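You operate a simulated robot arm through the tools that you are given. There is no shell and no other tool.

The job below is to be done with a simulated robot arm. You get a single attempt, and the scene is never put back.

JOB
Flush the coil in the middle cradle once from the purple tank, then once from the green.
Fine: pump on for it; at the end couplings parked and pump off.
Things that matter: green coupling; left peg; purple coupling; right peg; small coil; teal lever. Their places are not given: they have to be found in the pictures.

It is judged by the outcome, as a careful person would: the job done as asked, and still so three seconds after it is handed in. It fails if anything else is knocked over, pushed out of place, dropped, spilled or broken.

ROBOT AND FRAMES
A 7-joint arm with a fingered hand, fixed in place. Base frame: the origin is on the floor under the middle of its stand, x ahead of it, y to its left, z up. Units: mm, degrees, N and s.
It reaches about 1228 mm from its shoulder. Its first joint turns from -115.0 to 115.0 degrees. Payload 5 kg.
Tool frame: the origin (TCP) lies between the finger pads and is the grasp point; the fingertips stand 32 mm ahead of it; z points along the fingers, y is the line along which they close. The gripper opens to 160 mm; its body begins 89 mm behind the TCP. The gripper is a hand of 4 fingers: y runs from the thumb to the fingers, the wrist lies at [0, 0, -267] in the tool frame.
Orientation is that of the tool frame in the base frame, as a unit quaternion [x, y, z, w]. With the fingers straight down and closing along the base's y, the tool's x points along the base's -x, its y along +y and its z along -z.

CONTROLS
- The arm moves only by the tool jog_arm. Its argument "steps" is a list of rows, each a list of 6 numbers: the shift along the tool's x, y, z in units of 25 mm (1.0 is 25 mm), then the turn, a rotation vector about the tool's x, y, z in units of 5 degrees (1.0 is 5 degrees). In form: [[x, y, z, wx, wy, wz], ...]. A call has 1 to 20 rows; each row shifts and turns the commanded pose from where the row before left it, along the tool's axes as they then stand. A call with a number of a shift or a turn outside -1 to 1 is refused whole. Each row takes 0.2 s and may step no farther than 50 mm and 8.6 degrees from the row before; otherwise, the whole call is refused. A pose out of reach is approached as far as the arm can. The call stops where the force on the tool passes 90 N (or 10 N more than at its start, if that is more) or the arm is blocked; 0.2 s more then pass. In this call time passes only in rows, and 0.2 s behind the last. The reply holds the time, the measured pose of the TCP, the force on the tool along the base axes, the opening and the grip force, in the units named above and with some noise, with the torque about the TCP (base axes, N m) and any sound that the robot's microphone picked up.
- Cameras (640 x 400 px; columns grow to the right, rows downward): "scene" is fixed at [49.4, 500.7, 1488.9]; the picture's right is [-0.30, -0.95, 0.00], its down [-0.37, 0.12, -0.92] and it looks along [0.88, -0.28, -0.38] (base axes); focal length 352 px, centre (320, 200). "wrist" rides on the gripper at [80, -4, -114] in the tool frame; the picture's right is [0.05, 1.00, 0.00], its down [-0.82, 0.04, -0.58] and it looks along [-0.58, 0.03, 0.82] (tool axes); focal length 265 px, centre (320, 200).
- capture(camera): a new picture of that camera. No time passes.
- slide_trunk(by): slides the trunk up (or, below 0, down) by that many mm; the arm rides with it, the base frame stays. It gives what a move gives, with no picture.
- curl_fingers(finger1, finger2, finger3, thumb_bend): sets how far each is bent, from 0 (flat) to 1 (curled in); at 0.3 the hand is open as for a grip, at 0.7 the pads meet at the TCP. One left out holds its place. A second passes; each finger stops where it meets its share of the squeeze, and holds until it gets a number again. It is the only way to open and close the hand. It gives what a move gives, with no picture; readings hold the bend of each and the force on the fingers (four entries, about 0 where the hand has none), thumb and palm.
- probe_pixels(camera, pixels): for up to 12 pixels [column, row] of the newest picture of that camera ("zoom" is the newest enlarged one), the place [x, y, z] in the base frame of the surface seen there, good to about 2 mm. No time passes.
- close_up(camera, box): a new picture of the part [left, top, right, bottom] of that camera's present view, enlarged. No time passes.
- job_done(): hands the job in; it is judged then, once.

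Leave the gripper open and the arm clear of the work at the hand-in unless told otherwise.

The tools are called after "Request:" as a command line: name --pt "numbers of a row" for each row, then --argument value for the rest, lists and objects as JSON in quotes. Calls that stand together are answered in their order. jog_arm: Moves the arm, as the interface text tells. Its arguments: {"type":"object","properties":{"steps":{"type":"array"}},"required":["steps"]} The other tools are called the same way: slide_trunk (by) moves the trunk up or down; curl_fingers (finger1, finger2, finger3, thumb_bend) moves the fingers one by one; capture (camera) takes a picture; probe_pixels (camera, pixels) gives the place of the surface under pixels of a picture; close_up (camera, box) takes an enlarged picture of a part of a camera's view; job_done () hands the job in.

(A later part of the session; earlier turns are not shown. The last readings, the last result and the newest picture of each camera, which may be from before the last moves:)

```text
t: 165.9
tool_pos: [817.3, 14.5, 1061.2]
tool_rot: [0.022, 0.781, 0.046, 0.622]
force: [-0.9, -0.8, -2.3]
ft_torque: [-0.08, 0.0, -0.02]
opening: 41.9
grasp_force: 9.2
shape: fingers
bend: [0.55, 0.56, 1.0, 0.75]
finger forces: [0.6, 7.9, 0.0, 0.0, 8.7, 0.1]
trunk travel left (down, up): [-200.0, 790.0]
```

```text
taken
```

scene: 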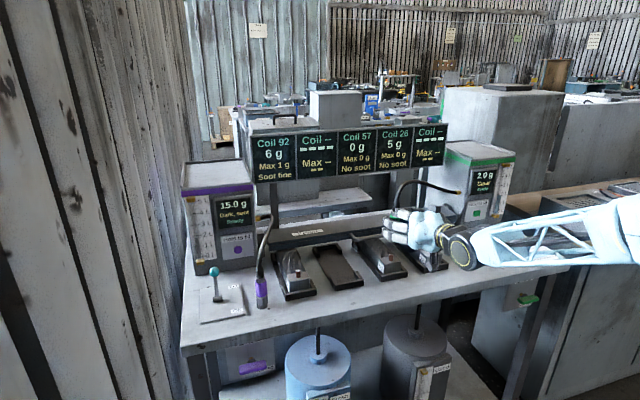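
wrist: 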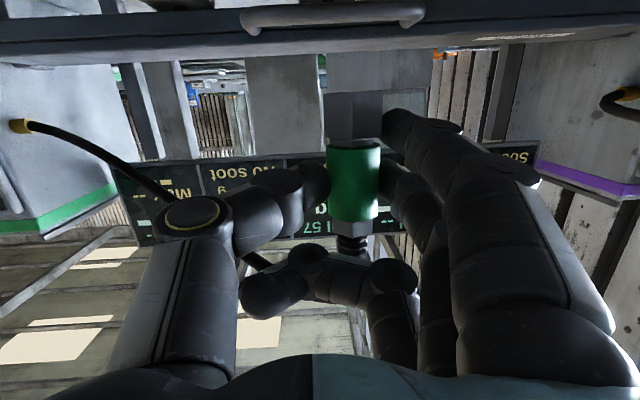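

Clean lift. I'll swing back toward the green peg, first half.

Request:
jog_arm --pt "-0.067 -0.848 -0.083 0.303 -0.031 0.069" --pt "-0.067 -0.848 -0.083 0.303 -0.031 0.069" --pt "-0.067 -0.848 -0.083 0.303 -0.031 0.069" --pt "-0.067 -0.848 -0.083 0.303 -0.031 0.069" --pt "-0.067 -0.848 -0.083 0.303 -0.031 0.069" --pt "-0.067 -0.848 -0.083 0.303 -0.031 0.069" --pt "-0.067 -0.848 -0.083 0.303 -0.031 0.069" --pt "-0.067 -0.848 -0.083 0.303 -0.031 0.069" --pt "-0.067 -0.848 -0.083 0.303 -0.031 0.069"

Request:
capture --camera "scene"

```text
t: 167.9
tool_pos: [785.1, -176.4, 1061.5]
tool_rot: [0.117, 0.772, -0.031, 0.624]
force: [-0.4, 0.2, -2.3]
ft_torque: [-0.01, 0.03, -0.01]
opening: 41.9
grasp_force: 8.5
shape: fingers
bend: [0.55, 0.56, 1.0, 0.75]
finger forces: [0.6, 7.9, 0.0, 0.0, 8.7, 0.0]
trunk travel left (down, up): [-200.0, 790.0]
```

```text
taken
```

scene: 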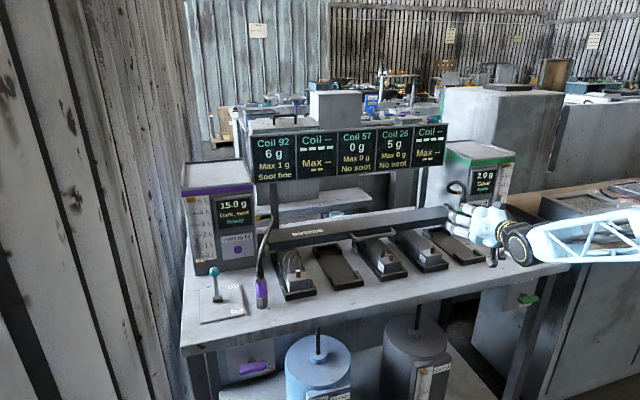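

Tracking well. Second half.

Request:
jog_arm --pt "-0.067 -0.848 -0.083 0.303 -0.031 0.069" --pt "-0.067 -0.848 -0.083 0.303 -0.031 0.069" --pt "-0.067 -0.848 -0.083 0.303 -0.031 0.069" --pt "-0.067 -0.848 -0.083 0.303 -0.031 0.069" --pt "-0.067 -0.848 -0.083 0.303 -0.031 0.069" --pt "-0.067 -0.848 -0.083 0.303 -0.031 0.069" --pt "-0.067 -0.848 -0.083 0.303 -0.031 0.069" --pt "-0.067 -0.848 -0.083 0.303 -0.031 0.069"

Request:
capture --camera "scene"

Request:
capture --camera "wrist"

```text
t: 169.7
tool_pos: [720.0, -334.2, 1062.6]
tool_rot: [0.2, 0.755, -0.097, 0.617]
force: [0.7, 0.4, -1.3]
ft_torque: [-0.03, 0.06, 0.02]
opening: 41.8
grasp_force: 8.3
shape: fingers
bend: [0.55, 0.56, 1.0, 0.75]
finger forces: [0.5, 7.8, 0.0, 0.1, 8.7, 0.0]
trunk travel left (down, up): [-200.0, 790.0]
```

```text
taken
```

scene: 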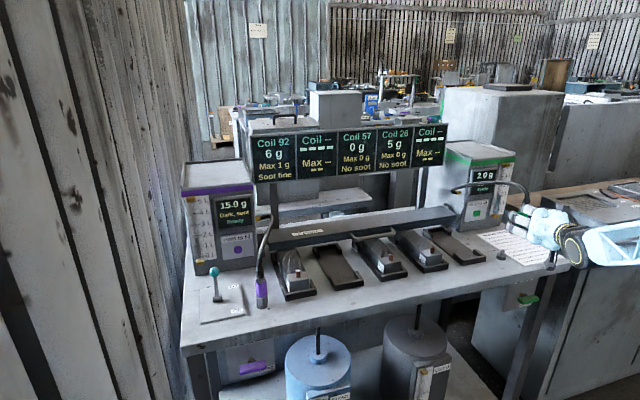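

```text
taken
```

wrist: 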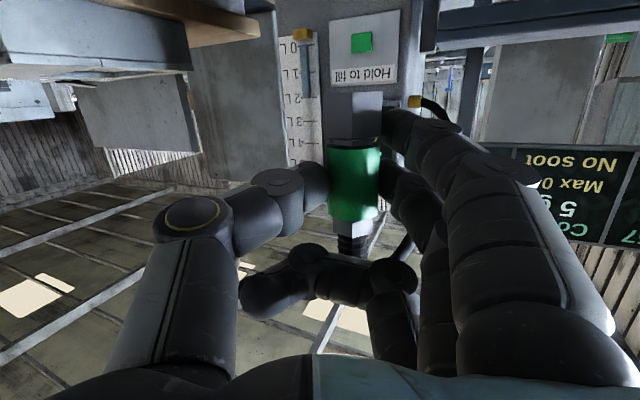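

In position. I'll lower 80 mm to bring the green peg into view.

Request:
jog_arm --pt "0.776 -0.08 0.176 0 0 0" --pt "0.776 -0.08 0.176 0 0 0" --pt "0.776 -0.08 0.176 0 0 0" --pt "0.776 -0.08 0.176 0 0 0"

Request:
capture --camera "wrist"

Request:
close_up --camera "wrist" --box '[270, 0, 430, 130]'

Request:
probe_pixels --camera "wrist" --pixels '[[353, 152], [353, 158], [353, 164], [353, 170], [353, 176], [353, 182], [353, 188], [353, 194], [353, 200], [353, 206], [353, 212], [353, 105]]'

```text
t: 170.7
tool_pos: [720.2, -333.7, 981.7]
tool_rot: [0.199, 0.756, -0.096, 0.616]
force: [0.8, 0.7, -2.7]
ft_torque: [0.01, 0.08, 0.0]
opening: 41.8
grasp_force: 8.5
shape: fingers
bend: [0.55, 0.56, 1.0, 0.75]
finger forces: [0.5, 7.9, 0.0, 0.1, 8.6, 0.1]
trunk travel left (down, up): [-200.0, 790.0]
```

```text
taken
```

wrist: 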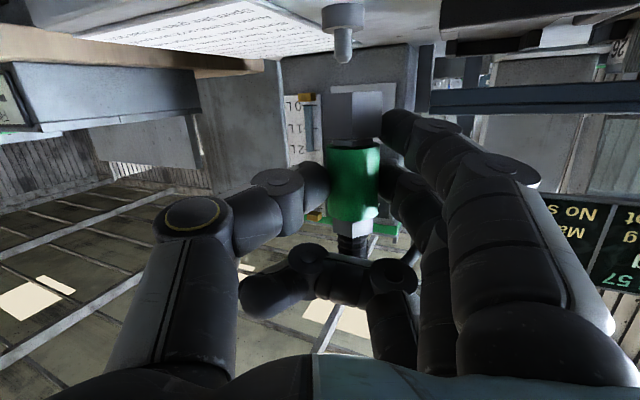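

```text
3.08 times, centred on (350, 65) of wrist
```

zoom: 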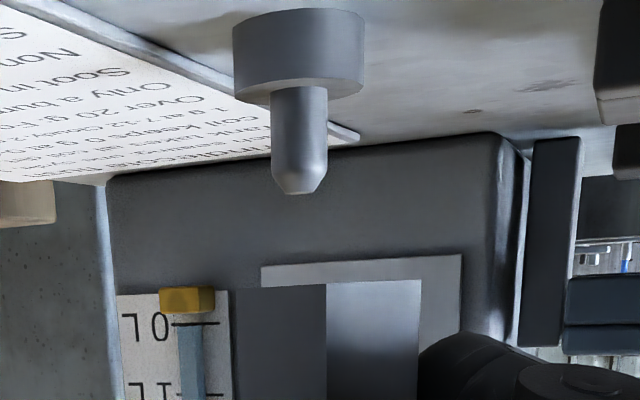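

```text
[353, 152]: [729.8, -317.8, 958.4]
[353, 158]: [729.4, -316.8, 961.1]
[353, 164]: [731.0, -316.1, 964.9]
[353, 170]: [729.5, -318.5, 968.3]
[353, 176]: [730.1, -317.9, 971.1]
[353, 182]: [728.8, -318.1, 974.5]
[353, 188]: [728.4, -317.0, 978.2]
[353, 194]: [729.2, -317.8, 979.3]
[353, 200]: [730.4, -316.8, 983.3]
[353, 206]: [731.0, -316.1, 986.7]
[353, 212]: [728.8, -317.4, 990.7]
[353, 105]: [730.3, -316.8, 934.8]
```

The coupling is vertical, with its axis at about (744.0, −321.8). I'll measure the green peg at (343,45).

Request:
probe_pixels --camera "wrist" --pixels '[[343, 34], [343, 37], [343, 40], [343, 43], [343, 46], [343, 49], [343, 52], [338, 43], [348, 43], [343, 58], [343, 15], [343, 22]]'

Request:
probe_pixels --camera "wrist" --pixels '[[343, 33], [343, 36], [343, 39], [343, 42], [343, 45], [343, 48], [343, 51], [353, 155], [353, 165], [353, 175], [353, 185], [353, 195]]'

```text
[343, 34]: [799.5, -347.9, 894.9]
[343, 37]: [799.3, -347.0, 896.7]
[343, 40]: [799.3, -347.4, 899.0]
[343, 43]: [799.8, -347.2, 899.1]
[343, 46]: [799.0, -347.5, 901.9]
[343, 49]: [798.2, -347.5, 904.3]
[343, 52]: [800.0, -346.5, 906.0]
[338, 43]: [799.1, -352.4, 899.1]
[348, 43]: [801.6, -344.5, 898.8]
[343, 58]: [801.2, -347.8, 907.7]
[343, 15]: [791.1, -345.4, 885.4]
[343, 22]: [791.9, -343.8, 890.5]
```

```text
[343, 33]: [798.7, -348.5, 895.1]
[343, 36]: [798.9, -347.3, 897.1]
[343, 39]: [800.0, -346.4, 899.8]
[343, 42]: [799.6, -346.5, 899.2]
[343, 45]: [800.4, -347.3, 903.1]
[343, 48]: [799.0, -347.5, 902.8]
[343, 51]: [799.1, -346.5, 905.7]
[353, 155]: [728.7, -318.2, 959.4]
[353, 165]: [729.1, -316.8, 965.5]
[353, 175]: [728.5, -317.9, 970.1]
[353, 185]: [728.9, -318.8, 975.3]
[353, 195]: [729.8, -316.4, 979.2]
```

The green peg is at (805.3, −349.3). I'll move the coupling over it, 61.5 mm in x and −27.5 mm in y.

Request:
jog_arm --pt "-0.197 0.015 0.876 0 0 0" --pt "-0.197 0.015 0.876 0 0 0" --pt "-0.197 0.015 0.876 0 0 0"

Request:
capture --camera "wrist"

Request:
close_up --camera "wrist" --box '[300, 20, 400, 120]'

Request:
probe_pixels --camera "wrist" --pixels '[[353, 152], [353, 158], [353, 164], [353, 170], [353, 176], [353, 182], [353, 188], [353, 194], [353, 200], [353, 206], [353, 212], [353, 105]]'

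Request:
probe_pixels --camera "wrist" --pixels '[[352, 10], [352, 14], [352, 18], [352, 22], [352, 26], [352, 30], [352, 34], [352, 38], [347, 25], [357, 25], [352, 42], [352, 46]]'

```text
t: 171.5
tool_pos: [782.2, -361.1, 980.9]
tool_rot: [0.2, 0.755, -0.097, 0.616]
force: [-0.4, -0.4, -1.4]
ft_torque: [-0.03, 0.05, 0.0]
opening: 41.7
grasp_force: 8.9
shape: fingers
bend: [0.55, 0.56, 1.0, 0.75]
finger forces: [0.5, 7.7, 0.0, 0.0, 8.8, 0.1]
trunk travel left (down, up): [-200.0, 790.0]
```

```text
taken
```

wrist: 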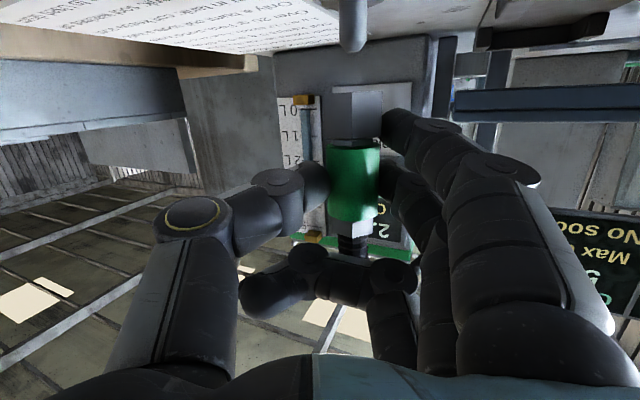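

```text
4.00 times, centred on (350, 70) of wrist
```

zoom: 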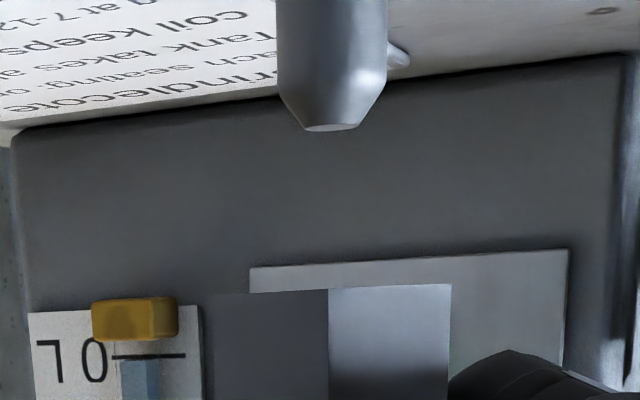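

```text
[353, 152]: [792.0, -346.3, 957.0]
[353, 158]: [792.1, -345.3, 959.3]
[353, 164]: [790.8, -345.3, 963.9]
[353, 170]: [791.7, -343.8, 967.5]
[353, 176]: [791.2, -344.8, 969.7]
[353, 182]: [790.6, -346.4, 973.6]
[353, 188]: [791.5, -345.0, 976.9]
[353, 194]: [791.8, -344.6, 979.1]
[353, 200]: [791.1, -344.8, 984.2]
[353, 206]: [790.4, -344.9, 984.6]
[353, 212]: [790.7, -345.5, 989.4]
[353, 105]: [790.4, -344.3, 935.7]
```

```text
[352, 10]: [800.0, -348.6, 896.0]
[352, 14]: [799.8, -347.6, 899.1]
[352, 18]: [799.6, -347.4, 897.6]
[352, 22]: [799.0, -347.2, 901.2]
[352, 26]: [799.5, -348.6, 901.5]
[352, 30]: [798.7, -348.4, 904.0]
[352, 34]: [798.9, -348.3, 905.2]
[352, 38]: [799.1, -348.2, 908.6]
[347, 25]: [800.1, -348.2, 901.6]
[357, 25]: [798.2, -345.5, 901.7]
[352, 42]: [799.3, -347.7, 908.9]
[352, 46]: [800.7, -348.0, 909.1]
```

Aligned within about 1 mm. I'll apply a small correction and lower 13 mm to check at close range.

Request:
jog_arm --pt "0.168 0.007 0.038 0 0 0" --pt "0.168 -0.017 0.038 0 0 0" --pt "0.168 -0.017 0.038 0 0 0"

Request:
capture --camera "wrist"

Request:
close_up --camera "wrist" --box '[310, 50, 400, 120]'

```text
t: 172.3
tool_pos: [782.6, -359.2, 967.4]
tool_rot: [0.2, 0.755, -0.096, 0.617]
force: [0.5, -0.5, -1.8]
ft_torque: [-0.05, 0.02, -0.01]
opening: 41.6
grasp_force: 8.2
shape: fingers
bend: [0.55, 0.56, 1.0, 0.75]
finger forces: [0.5, 7.8, 0.0, 0.1, 8.6, 0.1]
trunk travel left (down, up): [-200.0, 790.0]
```

```text
taken
```

wrist: 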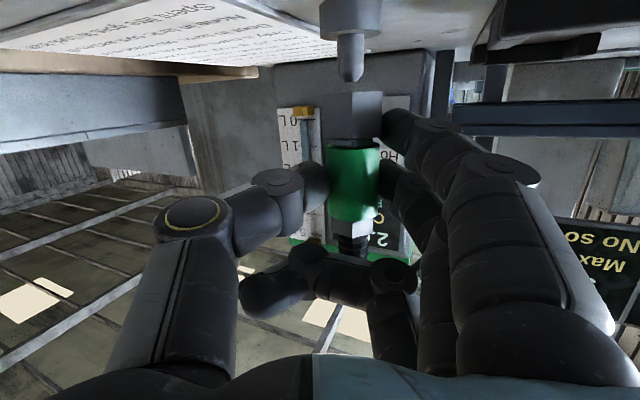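

```text
5.71 times, centred on (355, 85) of wrist
```

zoom: 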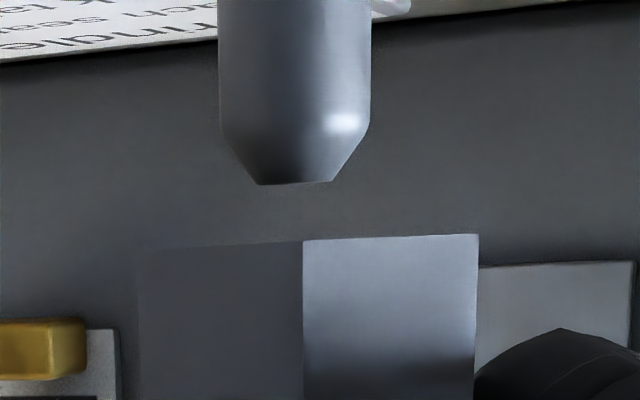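

The peg is about 0.9 mm to the left. I'll correct and lower 10 mm onto it.

Request:
jog_arm --pt "0 -0.034 0 0 0 0" --pt "0.194 -0.02 0.044 0 0 0" --pt "0.194 -0.02 0.044 0 0 0"

Request:
capture --camera "wrist"

Request:
close_up --camera "wrist" --box '[310, 50, 400, 120]'

```text
t: 173.1
tool_pos: [781.1, -360.4, 957.9]
tool_rot: [0.201, 0.755, -0.097, 0.616]
force: [0.7, 0.6, -2.8]
ft_torque: [-0.02, 0.05, -0.01]
opening: 41.7
grasp_force: 8.8
shape: fingers
bend: [0.55, 0.56, 1.0, 0.75]
finger forces: [0.4, 7.8, 0.0, 0.0, 8.6, 0.0]
trunk travel left (down, up): [-200.0, 790.0]
```

```text
taken
```

wrist: 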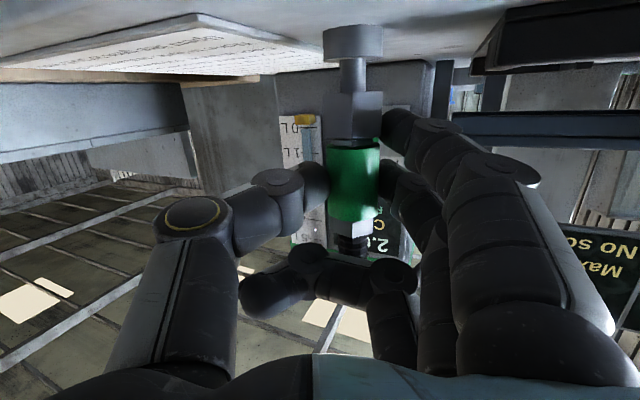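

```text
5.71 times, centred on (355, 85) of wrist
```

zoom: 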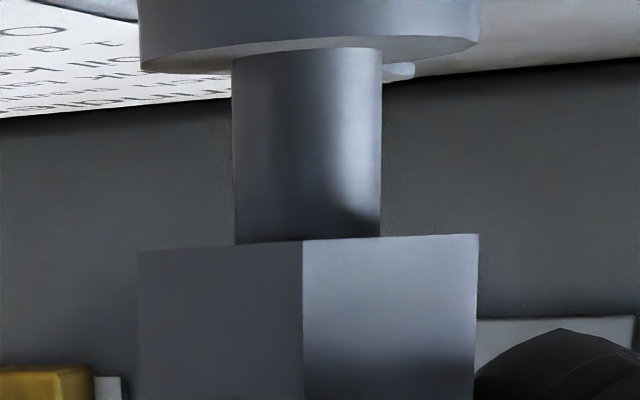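

The peg is centred and inside the bore. I'll continue down 11 mm, then slowly.

Request:
jog_arm --pt "0.155 -0.016 0.035 0 0 0" --pt "0.155 -0.016 0.035 0 0 0" --pt "0.116 -0.012 0.026 0 0 0"

Request:
close_up --camera "wrist" --box '[310, 50, 400, 120]'

```text
t: 173.9
tool_pos: [781.2, -360.6, 946.5]
tool_rot: [0.202, 0.756, -0.097, 0.616]
force: [0.3, -0.8, -1.5]
ft_torque: [0.0, 0.01, 0.01]
opening: 41.9
grasp_force: 8.2
shape: fingers
bend: [0.55, 0.56, 1.0, 0.75]
finger forces: [0.6, 7.8, 0.0, 0.1, 8.6, 0.0]
trunk travel left (down, up): [-200.0, 790.0]
```

```text
5.71 times, centred on (355, 85) of wrist
```

zoom: 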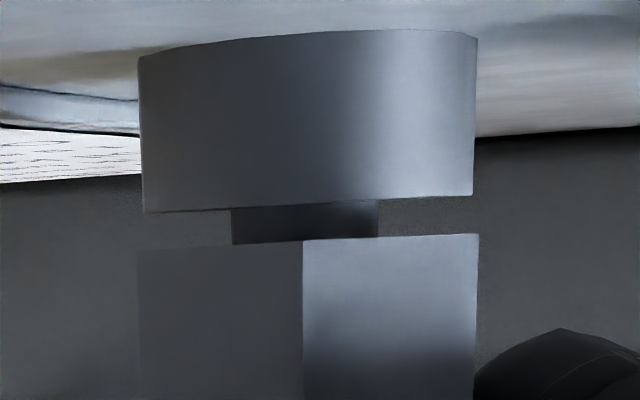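

About 3–4 mm are left. I'll go on in small steps to contact.

Request:
jog_arm --pt "0.078 -0.008 0.018 0 0 0" --pt "0.058 -0.006 0.013 0 0 0" --pt "0.03 -0.003 0.007 0 0 0"

Request:
close_up --camera "wrist" --box '[310, 50, 400, 120]'

```text
t: 174.7
tool_pos: [781.7, -360.3, 943.6]
tool_rot: [0.2, 0.755, -0.097, 0.617]
force: [1.1, 0.0, 0.2]
ft_torque: [0.0, 0.0, 0.01]
opening: 41.8
grasp_force: 8.8
shape: fingers
bend: [0.55, 0.56, 1.0, 0.75]
finger forces: [0.4, 8.1, 0.1, 0.1, 8.6, 0.1]
trunk travel left (down, up): [-200.0, 790.0]
```

```text
5.71 times, centred on (355, 85) of wrist
```

zoom: 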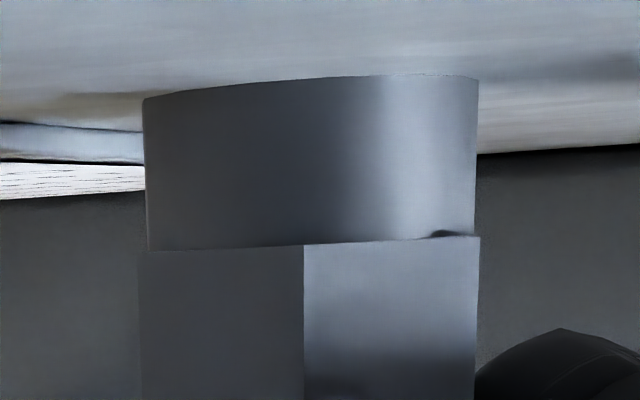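

Seated on the collar, with the weight taken. I'll press 1 mm more to be sure, then release gently.

Request:
jog_arm --pt "0.039 -0.004 0.009 0 0 0"

Request:
curl_fingers --finger1 0.52 --finger2 0.52 --thumb_bend 0.67

Request:
capture --camera "wrist"

```text
t: 175.1
tool_pos: [781.4, -360.7, 943.1]
tool_rot: [0.201, 0.755, -0.098, 0.617]
force: [1.3, -1.4, 3.1]
ft_torque: [-0.01, -0.08, 0.0]
opening: 41.7
grasp_force: 8.9
shape: fingers
bend: [0.55, 0.56, 1.0, 0.75]
finger forces: [0.4, 8.3, 0.0, 0.0, 8.7, 0.0]
trunk travel left (down, up): [-200.0, 790.0]
```

```text
t: 176.1
tool_pos: [781.4, -360.5, 942.9]
tool_rot: [0.199, 0.756, -0.096, 0.617]
force: [-1.0, 0.1, -0.2]
ft_torque: [0.0, 0.01, 0.02]
opening: 55.4
grasp_force: 0.0
shape: fingers
bend: [0.52, 0.52, 1.0, 0.67]
finger forces: [0.1, 0.1, 0.0, 0.0, 0.0, 0.0]
trunk travel left (down, up): [-200.0, 790.0]
```

```text
taken
```

wrist: 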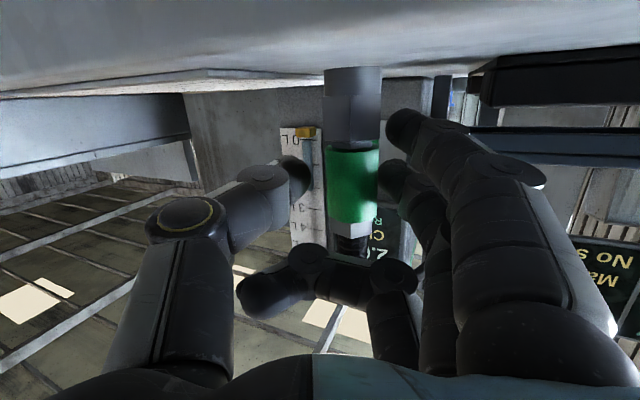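

The coupling stands free. I'll open the thumb more and back straight out.

Request:
curl_fingers --finger1 0.5 --finger2 0.5 --thumb_bend 0.59

Request:
jog_arm --pt "0 0.08 -0.5 0 0 0" --pt "0 0.04 -0.9 0 0 0" --pt "0 0 -0.9 0 0 0" --pt "0 0 -0.9 0 0 0" --pt "0 0 -0.9 0 0 0" --pt "0 0 -0.9 0 0 0"

Request:
capture --camera "wrist"

Request:
close_up --camera "scene" --box '[420, 170, 560, 290]'

```text
t: 177.1
tool_pos: [780.5, -360.4, 941.5]
tool_rot: [0.2, 0.755, -0.097, 0.616]
force: [-0.4, -0.3, 0.3]
ft_torque: [0.0, 0.0, -0.03]
opening: 73.2
grasp_force: 0.1
shape: fingers
bend: [0.5, 0.5, 1.0, 0.59]
finger forces: [0.0, 0.0, 0.1, 0.1, 0.1, 0.0]
trunk travel left (down, up): [-200.0, 790.0]
```

```text
t: 178.5
tool_pos: [670.9, -308.1, 970.0]
tool_rot: [0.2, 0.755, -0.097, 0.616]
force: [0.6, 0.3, 0.1]
ft_torque: [0.02, -0.03, -0.05]
opening: 73.1
grasp_force: 0.0
shape: fingers
bend: [0.5, 0.5, 1.0, 0.59]
finger forces: [0.1, 0.0, 0.1, 0.0, 0.1, 0.0]
trunk travel left (down, up): [-200.0, 790.0]
```

```text
taken
```

wrist: 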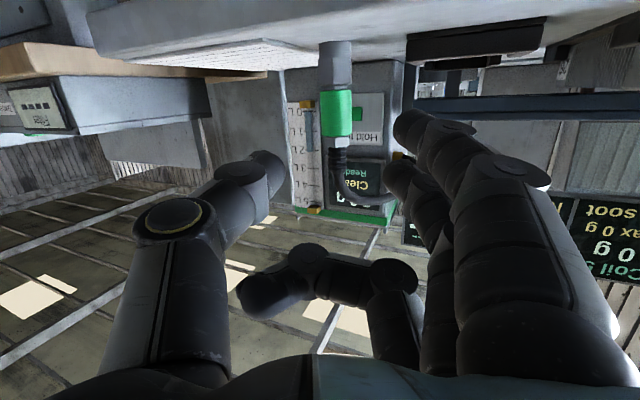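

```text
3.33 times, centred on (490, 230) of scene
```

zoom: 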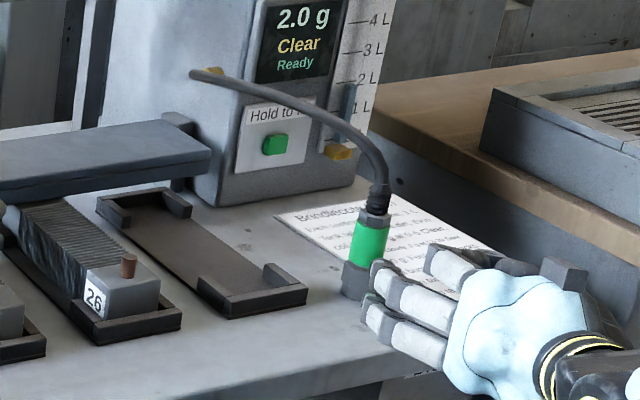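

Both couplings are parked. Now for the lever: I'll measure its ball in the scene view and check the purple coupling from here.

Request:
capture --camera "scene"

Request:
close_up --camera "scene" --box '[185, 240, 285, 325]'

Request:
probe_pixels --camera "zoom" --pixels '[[178, 137], [170, 137], [186, 137], [185, 190], [188, 240], [190, 255], [478, 210], [478, 240], [478, 285], [480, 165], [230, 220], [240, 330]]'

```text
taken
```

scene: 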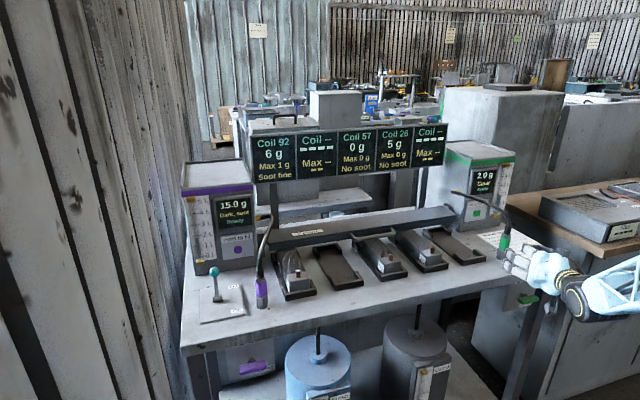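

```text
4.71 times, centred on (235, 282) of scene
```

zoom: 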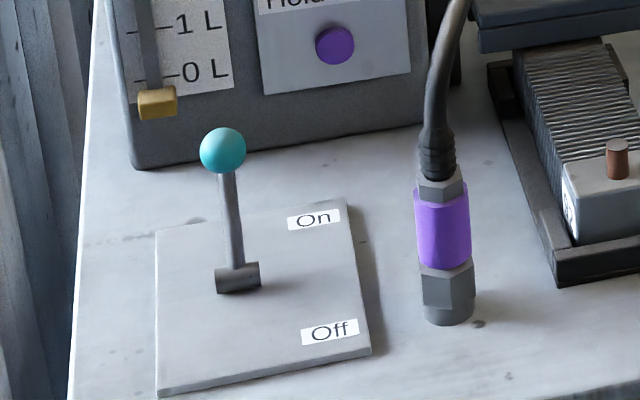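

```text
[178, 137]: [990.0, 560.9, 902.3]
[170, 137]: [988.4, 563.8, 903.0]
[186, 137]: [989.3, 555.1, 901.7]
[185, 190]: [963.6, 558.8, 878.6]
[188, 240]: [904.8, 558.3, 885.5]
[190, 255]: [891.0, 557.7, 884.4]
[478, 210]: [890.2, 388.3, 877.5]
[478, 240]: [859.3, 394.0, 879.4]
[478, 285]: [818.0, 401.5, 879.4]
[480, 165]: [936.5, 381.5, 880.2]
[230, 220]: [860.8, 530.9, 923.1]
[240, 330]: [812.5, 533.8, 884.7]
```

The lever clearly stands toward "On". I'll probe the ball at zoom (223,150) and the stalk properly.

Request:
probe_pixels --camera "zoom" --pixels '[[223, 150], [216, 150], [230, 150], [223, 143], [223, 158], [228, 190], [232, 215], [236, 245], [238, 278], [223, 130], [445, 225], [440, 200]]'

```text
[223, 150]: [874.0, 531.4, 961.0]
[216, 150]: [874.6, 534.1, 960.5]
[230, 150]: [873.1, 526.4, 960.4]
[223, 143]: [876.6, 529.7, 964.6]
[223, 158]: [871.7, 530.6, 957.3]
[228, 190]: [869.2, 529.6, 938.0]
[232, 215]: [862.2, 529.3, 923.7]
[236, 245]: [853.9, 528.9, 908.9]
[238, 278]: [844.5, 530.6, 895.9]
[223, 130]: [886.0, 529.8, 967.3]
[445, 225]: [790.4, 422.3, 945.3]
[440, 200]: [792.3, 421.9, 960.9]
```

The ball is at (885.4, 530.5, 953.7). I'll open the fingers evenly, raise, level the roll, and swing around toward the lever, first part.

Request:
curl_fingers --finger1 0.5 --finger2 0.5 --finger3 0.5 --thumb_bend 0.55

Request:
jog_arm --pt "-0.873 0.09 -0.198 0 0 0" --pt "-0.873 0.09 -0.198 0 0 0" --pt "-0.873 0.09 -0.198 0 0 0" --pt "-0.873 0.09 -0.198 0 0 0" --pt "0 0 0 0 0 -0.575" --pt "0 0 0 0 0 -0.575" --pt "0 0.912 0 -0.345 0 -0.078" --pt "0 0.912 0 -0.345 0 -0.078" --pt "0 0.912 0 -0.345 0 -0.078" --pt "0 0.912 0 -0.345 0 -0.078" --pt "0 0.912 0 -0.345 0 -0.078" --pt "0 0.912 0 -0.345 0 -0.078" --pt "0 0.912 0 -0.345 0 -0.078" --pt "0 0.912 0 -0.345 0 -0.078" --pt "0 0.912 0 -0.345 0 -0.078" --pt "0 0.912 0 -0.345 0 -0.078"

Request:
capture --camera "scene"

```text
t: 179.5
tool_pos: [671.5, -308.6, 970.8]
tool_rot: [0.2, 0.755, -0.097, 0.617]
force: [0.5, 0.2, -0.9]
ft_torque: [0.02, -0.02, -0.06]
opening: 80.6
grasp_force: 0.0
shape: fingers
bend: [0.5, 0.5, 0.5, 0.55]
finger forces: [0.1, 0.0, 0.0, 0.0, 0.0, 0.0]
trunk travel left (down, up): [-200.0, 790.0]
```

```text
t: 182.9
tool_pos: [733.0, -91.6, 1061.4]
tool_rot: [0.043, 0.78, -0.032, 0.623]
force: [0.3, 1.0, 0.5]
ft_torque: [-0.01, -0.03, 0.04]
opening: 80.7
grasp_force: 0.0
shape: fingers
bend: [0.5, 0.5, 0.5, 0.55]
finger forces: [0.0, 0.0, 0.1, 0.0, 0.0, 0.0]
trunk travel left (down, up): [-200.0, 790.0]
```

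```text
taken
```

scene: 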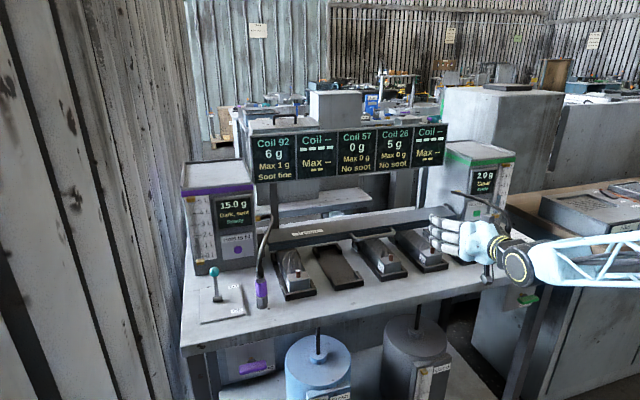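

Good. I'll continue the swing toward the left, 20 more rows (35°), staying about 150 mm in front of the couplings.

Request:
jog_arm --pt "0 0.912 0 -0.345 0 -0.078" --pt "0 0.912 0 -0.345 0 -0.078" --pt "0 0.912 0 -0.345 0 -0.078" --pt "0 0.912 0 -0.345 0 -0.078" --pt "0 0.912 0 -0.345 0 -0.078" --pt "0 0.912 0 -0.345 0 -0.078" --pt "0 0.912 0 -0.345 0 -0.078" --pt "0 0.912 0 -0.345 0 -0.078" --pt "0 0.912 0 -0.345 0 -0.078" --pt "0 0.912 0 -0.345 0 -0.078" --pt "0 0.912 -0.1 -0.345 0 -0.078" --pt "0 0.912 -0.1 -0.345 0 -0.078" --pt "0 0.912 -0.1 -0.345 0 -0.078" --pt "0 0.912 -0.1 -0.345 0 -0.078" --pt "0 0.912 -0.1 -0.345 0 -0.078" --pt "0 0.912 -0.1 -0.345 0 -0.078" --pt "0 0.912 -0.1 -0.345 0 -0.078" --pt "0 0.912 -0.1 -0.345 0 -0.078" --pt "0 0.912 -0.1 -0.345 0 -0.078" --pt "0 0.912 -0.1 -0.345 0 -0.078"

Request:
capture --camera "scene"

Request:
capture --camera "wrist"

```text
t: 187.1
tool_pos: [627.7, 341.4, 1065.6]
tool_rot: [-0.196, 0.756, 0.158, 0.605]
force: [0.0, 0.4, -0.1]
ft_torque: [0.0, -0.02, 0.01]
opening: 81.0
grasp_force: 0.0
shape: fingers
bend: [0.5, 0.5, 0.5, 0.55]
finger forces: [0.0, 0.0, 0.1, 0.0, 0.0, 0.1]
trunk travel left (down, up): [-200.0, 790.0]
```

```text
taken
```

scene: 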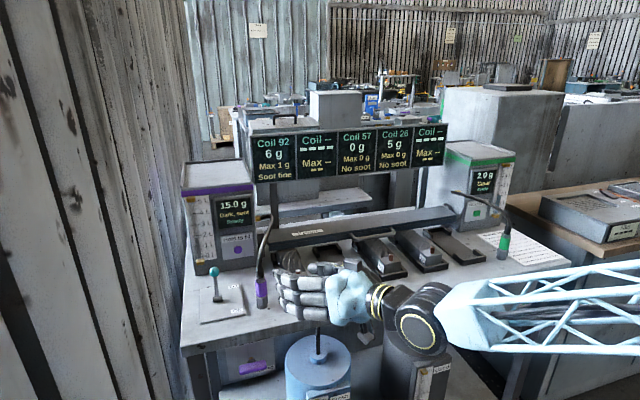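

```text
taken
```

wrist: 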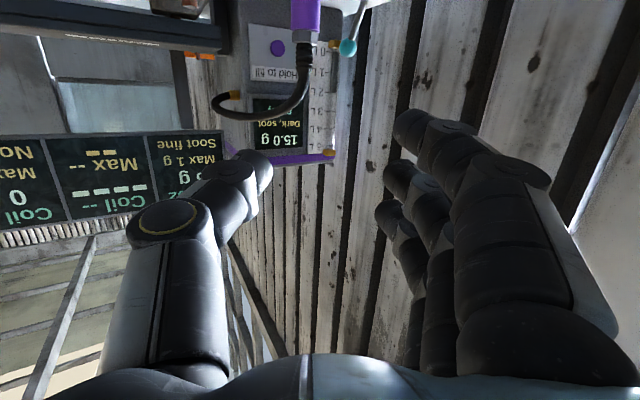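

Nice: the ball is at (348,47) in the wrist view. I'll pitch the hand down to 30° and see that it tracks.

Request:
jog_arm --pt "0 0 0 0 0.865 0" --pt "0 0 0 0 0.865 0" --pt "0 0 0 0 0.865 0" --pt "0 0 0 0 0.865 0"

Request:
capture --camera "scene"

```text
t: 188.1
tool_pos: [627.8, 343.6, 1067.3]
tool_rot: [-0.217, 0.839, 0.126, 0.484]
force: [0.2, 0.3, 0.2]
ft_torque: [0.03, 0.03, -0.03]
opening: 81.0
grasp_force: 0.1
shape: fingers
bend: [0.5, 0.5, 0.5, 0.55]
finger forces: [0.0, 0.1, 0.0, 0.1, 0.0, 0.1]
trunk travel left (down, up): [-200.0, 790.0]
```

```text
taken
```

scene: 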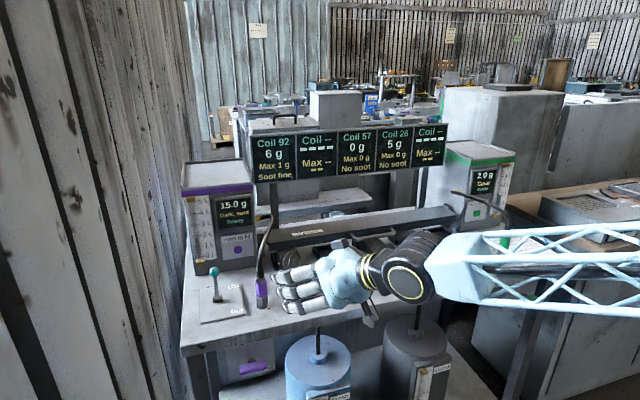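

It tracks. I'll set a narrower hand (thumb 0.6) and yaw right by 13°, so that the approach line clears the purple coupling.

Request:
curl_fingers --finger1 0.52 --finger2 0.52 --finger3 0.52 --thumb_bend 0.6

Request:
jog_arm --pt "0 0 0 0.751 0 0.435" --pt "0 0 0 0.751 0 0.435" --pt "0 0 0 0.751 0 0.435"

Request:
capture --camera "scene"

```text
t: 189.1
tool_pos: [627.5, 344.0, 1067.2]
tool_rot: [-0.217, 0.838, 0.127, 0.485]
force: [-0.2, -0.5, -0.7]
ft_torque: [-0.04, -0.04, 0.02]
opening: 69.2
grasp_force: 0.0
shape: fingers
bend: [0.52, 0.52, 0.52, 0.6]
finger forces: [0.0, 0.1, 0.0, 0.0, 0.0, 0.0]
trunk travel left (down, up): [-200.0, 790.0]
```

```text
t: 190.1
tool_pos: [574.7, 416.9, 1067.4]
tool_rot: [-0.177, 0.847, 0.102, 0.49]
force: [-1.2, 1.6, 0.9]
ft_torque: [-0.06, -0.06, -0.15]
opening: 68.2
grasp_force: 0.2
shape: fingers
bend: [0.52, 0.52, 0.52, 0.6]
finger forces: [0.1, 0.0, 0.0, 0.0, 0.1, 0.0]
trunk travel left (down, up): [-200.0, 790.0]
stopped in row 3: the arm was blocked; the commanded pose is now the measured one
```

```text
taken
```

scene: 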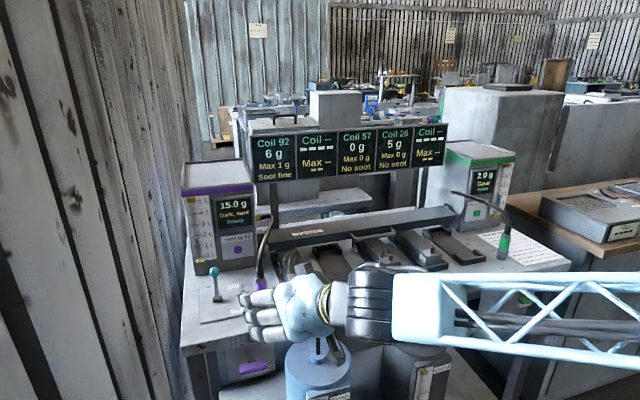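

The arm again shifted posture on its own, to (575, 417, 1067), well clear of everything. The commanded pose was reset, so I'll make a small move and see whether it tracks from this posture.

Request:
jog_arm --pt "-0.091 0.2 0.375 0 0 0" --pt "-0.091 0.2 0.375 0 0 0" --pt "-0.091 0.2 0.375 0 0 0" --pt "-0.091 0.2 0.375 0 0 0"

Request:
capture --wrist "wrist" --camera "wrist"

Request:
capture --camera "scene"

```text
t: 191.1
tool_pos: [609.7, 440.8, 1055.6]
tool_rot: [-0.173, 0.849, 0.102, 0.489]
force: [4.5, -3.9, -0.9]
ft_torque: [0.17, 0.19, 0.37]
opening: 68.0
grasp_force: 0.1
shape: fingers
bend: [0.52, 0.52, 0.52, 0.6]
finger forces: [0.0, 0.1, 0.0, 0.0, 0.0, 0.1]
trunk travel left (down, up): [-200.0, 790.0]
```

```text
taken
```

wrist: 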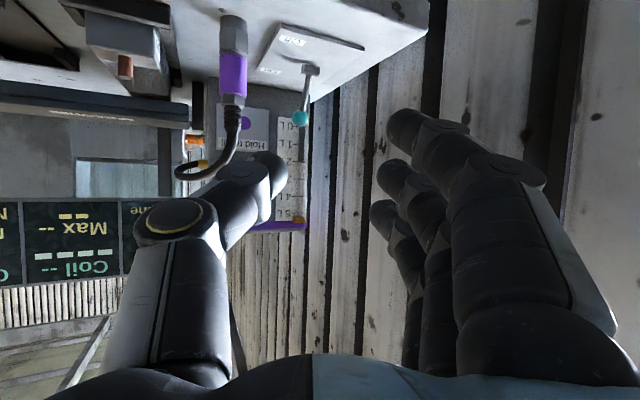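

```text
taken
```

scene: 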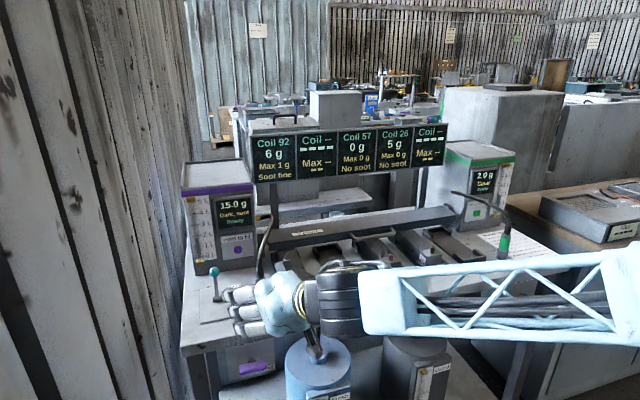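

There is a small 5 N reading while the arm was still settling. I'll check whether it is steady with a zero move.

Request:
jog_arm --pt "0 0 0 0 0 0" --pt "0 0 0 0 0 0" --pt "0 0 0 0 0 0"

```text
t: 191.9
tool_pos: [606.1, 446.6, 1058.3]
tool_rot: [-0.175, 0.848, 0.102, 0.49]
force: [0.1, 0.1, -0.4]
ft_torque: [0.02, -0.03, 0.01]
opening: 68.0
grasp_force: 0.0
shape: fingers
bend: [0.52, 0.52, 0.52, 0.6]
finger forces: [0.0, 0.1, 0.0, 0.1, 0.1, 0.0]
trunk travel left (down, up): [-200.0, 790.0]
```

Settled with no force. Facing about 29° is this posture's comfortable direction, so I'll go back to that. I'll then approach the ball from above, which also stays clear of the purple coupling. First, yaw back, raise to z≈1095, and move part way.

Request:
jog_arm --pt "-0.433 0 -0.249 0 0 0" --pt "-0.433 0 -0.249 0 0 0" --pt "-0.433 0 -0.249 0 0 0" --pt "0 0 0 -0.52 0 -0.3" --pt "0 0 0 -0.52 0 -0.3"

Request:
capture --camera "scene"

```text
t: 193.1
tool_pos: [605.0, 446.8, 1093.9]
tool_rot: [-0.22, 0.838, 0.128, 0.482]
force: [1.0, -0.3, -0.4]
ft_torque: [-0.01, -0.01, -0.05]
opening: 68.4
grasp_force: 0.1
shape: fingers
bend: [0.52, 0.52, 0.52, 0.6]
finger forces: [0.0, 0.0, 0.0, 0.1, 0.0, 0.0]
trunk travel left (down, up): [-200.0, 790.0]
```

```text
taken
```

scene: 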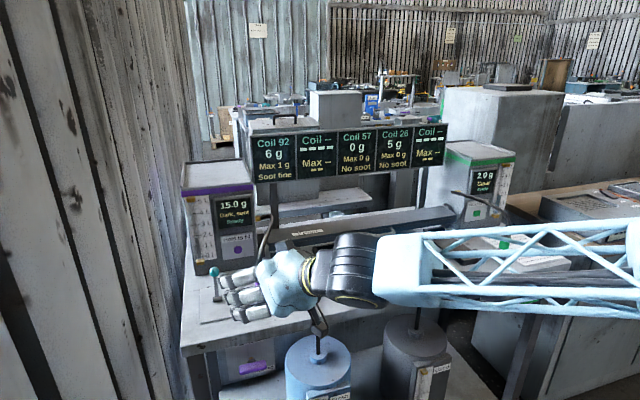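

Tracking exactly, facing 29.6°. I'll move toward the point above the lever at z≈1094, first half.

Request:
jog_arm --pt "-0.47 -0.214 0.803 0 0 0" --pt "-0.47 -0.214 0.803 0 0 0" --pt "-0.47 -0.214 0.803 0 0 0" --pt "-0.47 -0.214 0.803 0 0 0" --pt "-0.47 -0.214 0.803 0 0 0" --pt "-0.47 -0.214 0.803 0 0 0"

Request:
capture --camera "scene"

Request:
capture --camera "wrist"

```text
t: 194.5
tool_pos: [741.6, 487.7, 1093.8]
tool_rot: [-0.219, 0.838, 0.128, 0.484]
force: [-0.3, -0.4, 0.2]
ft_torque: [-0.02, 0.03, -0.01]
opening: 68.1
grasp_force: 0.1
shape: fingers
bend: [0.52, 0.52, 0.52, 0.6]
finger forces: [0.1, 0.0, 0.0, 0.0, 0.0, 0.0]
trunk travel left (down, up): [-200.0, 790.0]
```

```text
taken
```

scene: 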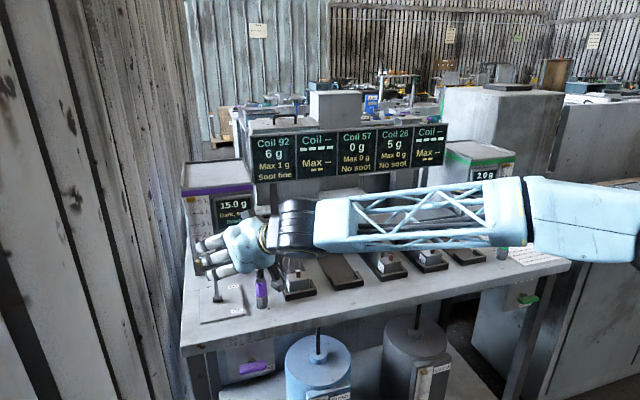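

```text
taken
```

wrist: 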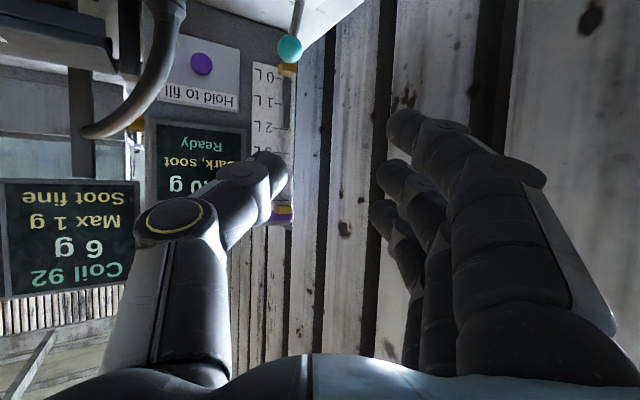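

On track. Second half, to above the ball.

Request:
jog_arm --pt "-0.474 -0.203 0.816 0 0 0" --pt "-0.474 -0.203 0.816 0 0 0" --pt "-0.474 -0.203 0.816 0 0 0" --pt "-0.474 -0.203 0.816 0 0 0" --pt "-0.474 -0.203 0.816 0 0 0" --pt "-0.474 -0.203 0.816 0 0 0"

Request:
capture --camera "scene"

Request:
capture --camera "wrist"

```text
t: 195.9
tool_pos: [882.1, 531.6, 1095.4]
tool_rot: [-0.218, 0.838, 0.127, 0.484]
force: [-0.3, 0.5, 0.1]
ft_torque: [0.01, 0.02, -0.01]
opening: 68.0
grasp_force: 0.1
shape: fingers
bend: [0.52, 0.52, 0.52, 0.6]
finger forces: [0.0, 0.1, 0.0, 0.0, 0.0, 0.0]
trunk travel left (down, up): [-200.0, 790.0]
```

```text
taken
```

scene: 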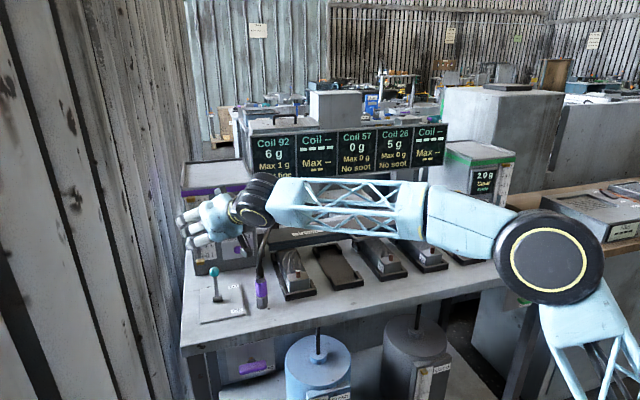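

```text
taken
```

wrist: 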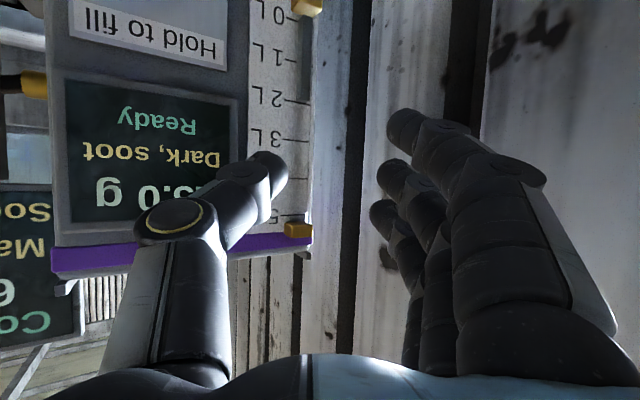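

The hand is directly over the lever at z 1095. I'll descend 100 mm and check where the ball is between thumb and fingers.

Request:
jog_arm --pt "0.864 0 0.501 0 0 0" --pt "0.864 0 0.501 0 0 0" --pt "0.864 0 0.501 0 0 0" --pt "0.864 0 0.501 0 0 0"

Request:
capture --camera "wrist"

Request:
capture --camera "scene"

```text
t: 196.9
tool_pos: [880.4, 527.6, 994.5]
tool_rot: [-0.219, 0.838, 0.127, 0.483]
force: [0.1, -1.1, 0.9]
ft_torque: [0.01, -0.01, -0.01]
opening: 68.2
grasp_force: 0.1
shape: fingers
bend: [0.52, 0.52, 0.52, 0.6]
finger forces: [0.1, 0.1, 0.0, 0.1, 0.0, 0.0]
trunk travel left (down, up): [-200.0, 790.0]
```

```text
taken
```

wrist: 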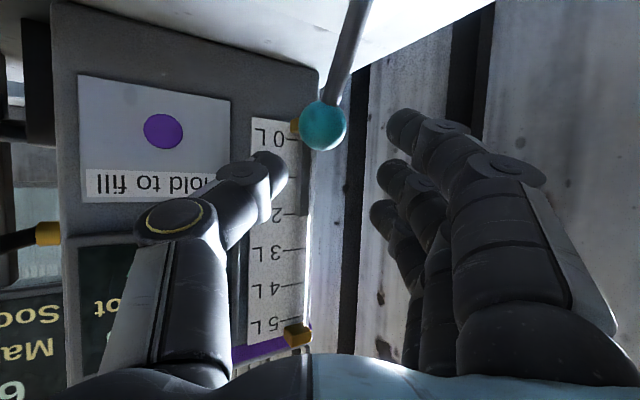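

```text
taken
```

scene: 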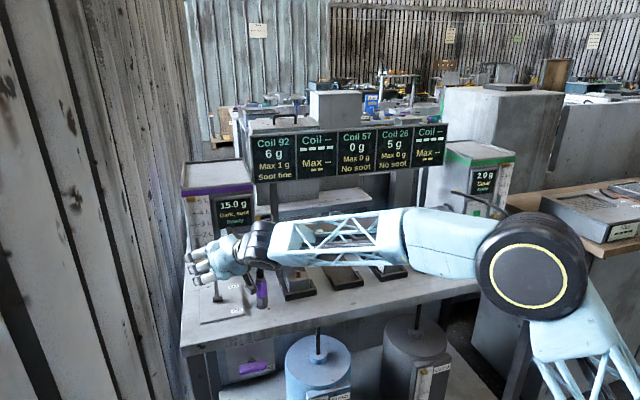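

The ball is at (323,126), nicely between thumb and fingers. I'll descend the remaining 38 mm.

Request:
jog_arm --pt "0.657 0 0.381 0 0 0" --pt "0.657 0 0.381 0 0 0"

Request:
capture --camera "wrist"

```text
t: 197.5
tool_pos: [880.5, 530.3, 957.2]
tool_rot: [-0.218, 0.838, 0.127, 0.484]
force: [-0.6, -0.7, 0.2]
ft_torque: [-0.01, 0.04, 0.02]
opening: 68.1
grasp_force: 0.0
shape: fingers
bend: [0.52, 0.52, 0.52, 0.6]
finger forces: [0.0, 0.0, 0.1, 0.0, 0.0, 0.0]
trunk travel left (down, up): [-200.0, 790.0]
```

```text
taken
```

wrist: 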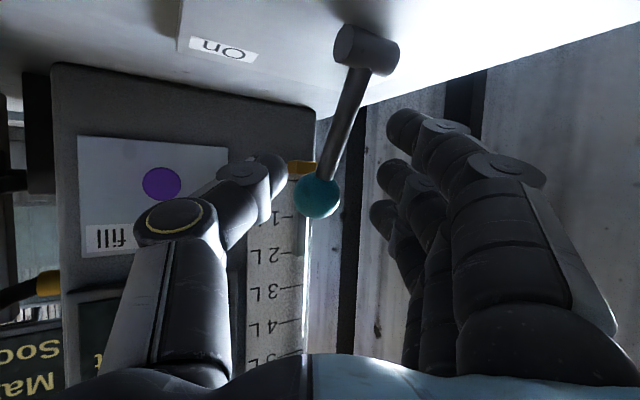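

The ball sits right at the grasp point (317,197). I'll close finger 2 and thumb loosely, so their tips hook beyond the ball.

Request:
curl_fingers --finger2 0.68 --thumb_bend 0.69

Request:
capture --camera "wrist"

```text
t: 198.5
tool_pos: [881.4, 529.7, 956.5]
tool_rot: [-0.218, 0.838, 0.127, 0.484]
force: [2.4, -2.1, 1.0]
ft_torque: [-0.03, -0.03, -0.02]
opening: 55.1
grasp_force: 2.3
shape: fingers
bend: [0.52, 0.68, 0.52, 0.68]
finger forces: [0.0, 0.1, 0.0, 0.0, 3.0, 0.1]
trunk travel left (down, up): [-200.0, 790.0]
```

```text
taken
```

wrist: 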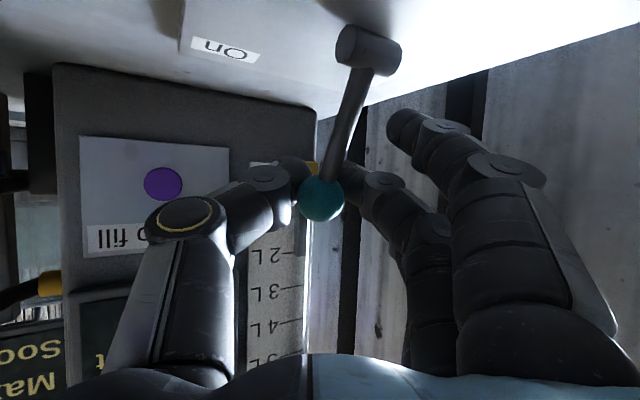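

The ball is hooked by thumb and finger 2. I'll pull it straight back along −x by 72 mm, following the lever's arc, and watch the force.

Request:
jog_arm --pt "0.037 0.236 -0.461 0 0 0" --pt "0.072 0.236 -0.441 0 0 0" --pt "0.175 0.236 -0.381 0 0 0" --pt "0.244 0.236 -0.341 0 0 0" --pt "0.348 0.236 -0.281 0 0 0" --pt "0.383 0.236 -0.261 0 0 0"

Request:
capture --camera "wrist"

Request:
capture --camera "scene"

```text
t: 199.9
tool_pos: [809.5, 529.3, 956.2]
tool_rot: [-0.218, 0.838, 0.127, 0.484]
force: [5.0, -0.9, 0.3]
ft_torque: [0.02, 0.0, 0.06]
opening: 56.4
grasp_force: 2.1
shape: fingers
bend: [0.52, 0.68, 0.52, 0.68]
finger forces: [0.0, 0.0, 0.0, 0.1, 3.8, 0.0]
trunk travel left (down, up): [-200.0, 790.0]
```

```text
taken
```

wrist: 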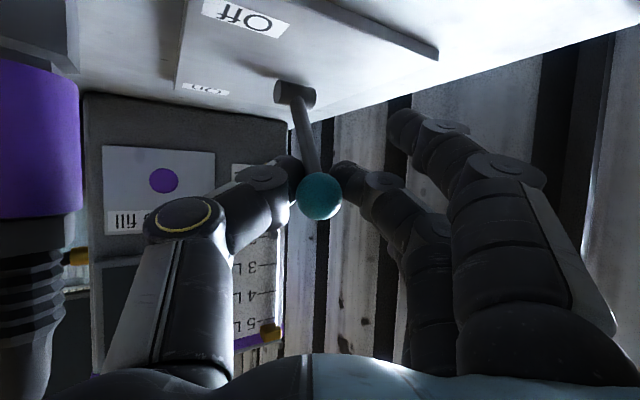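

```text
taken
```

scene: 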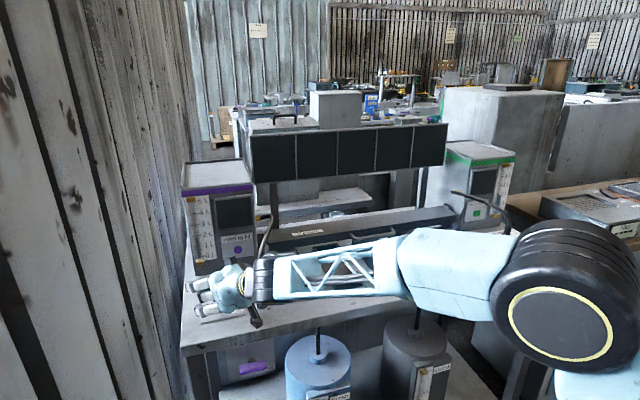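

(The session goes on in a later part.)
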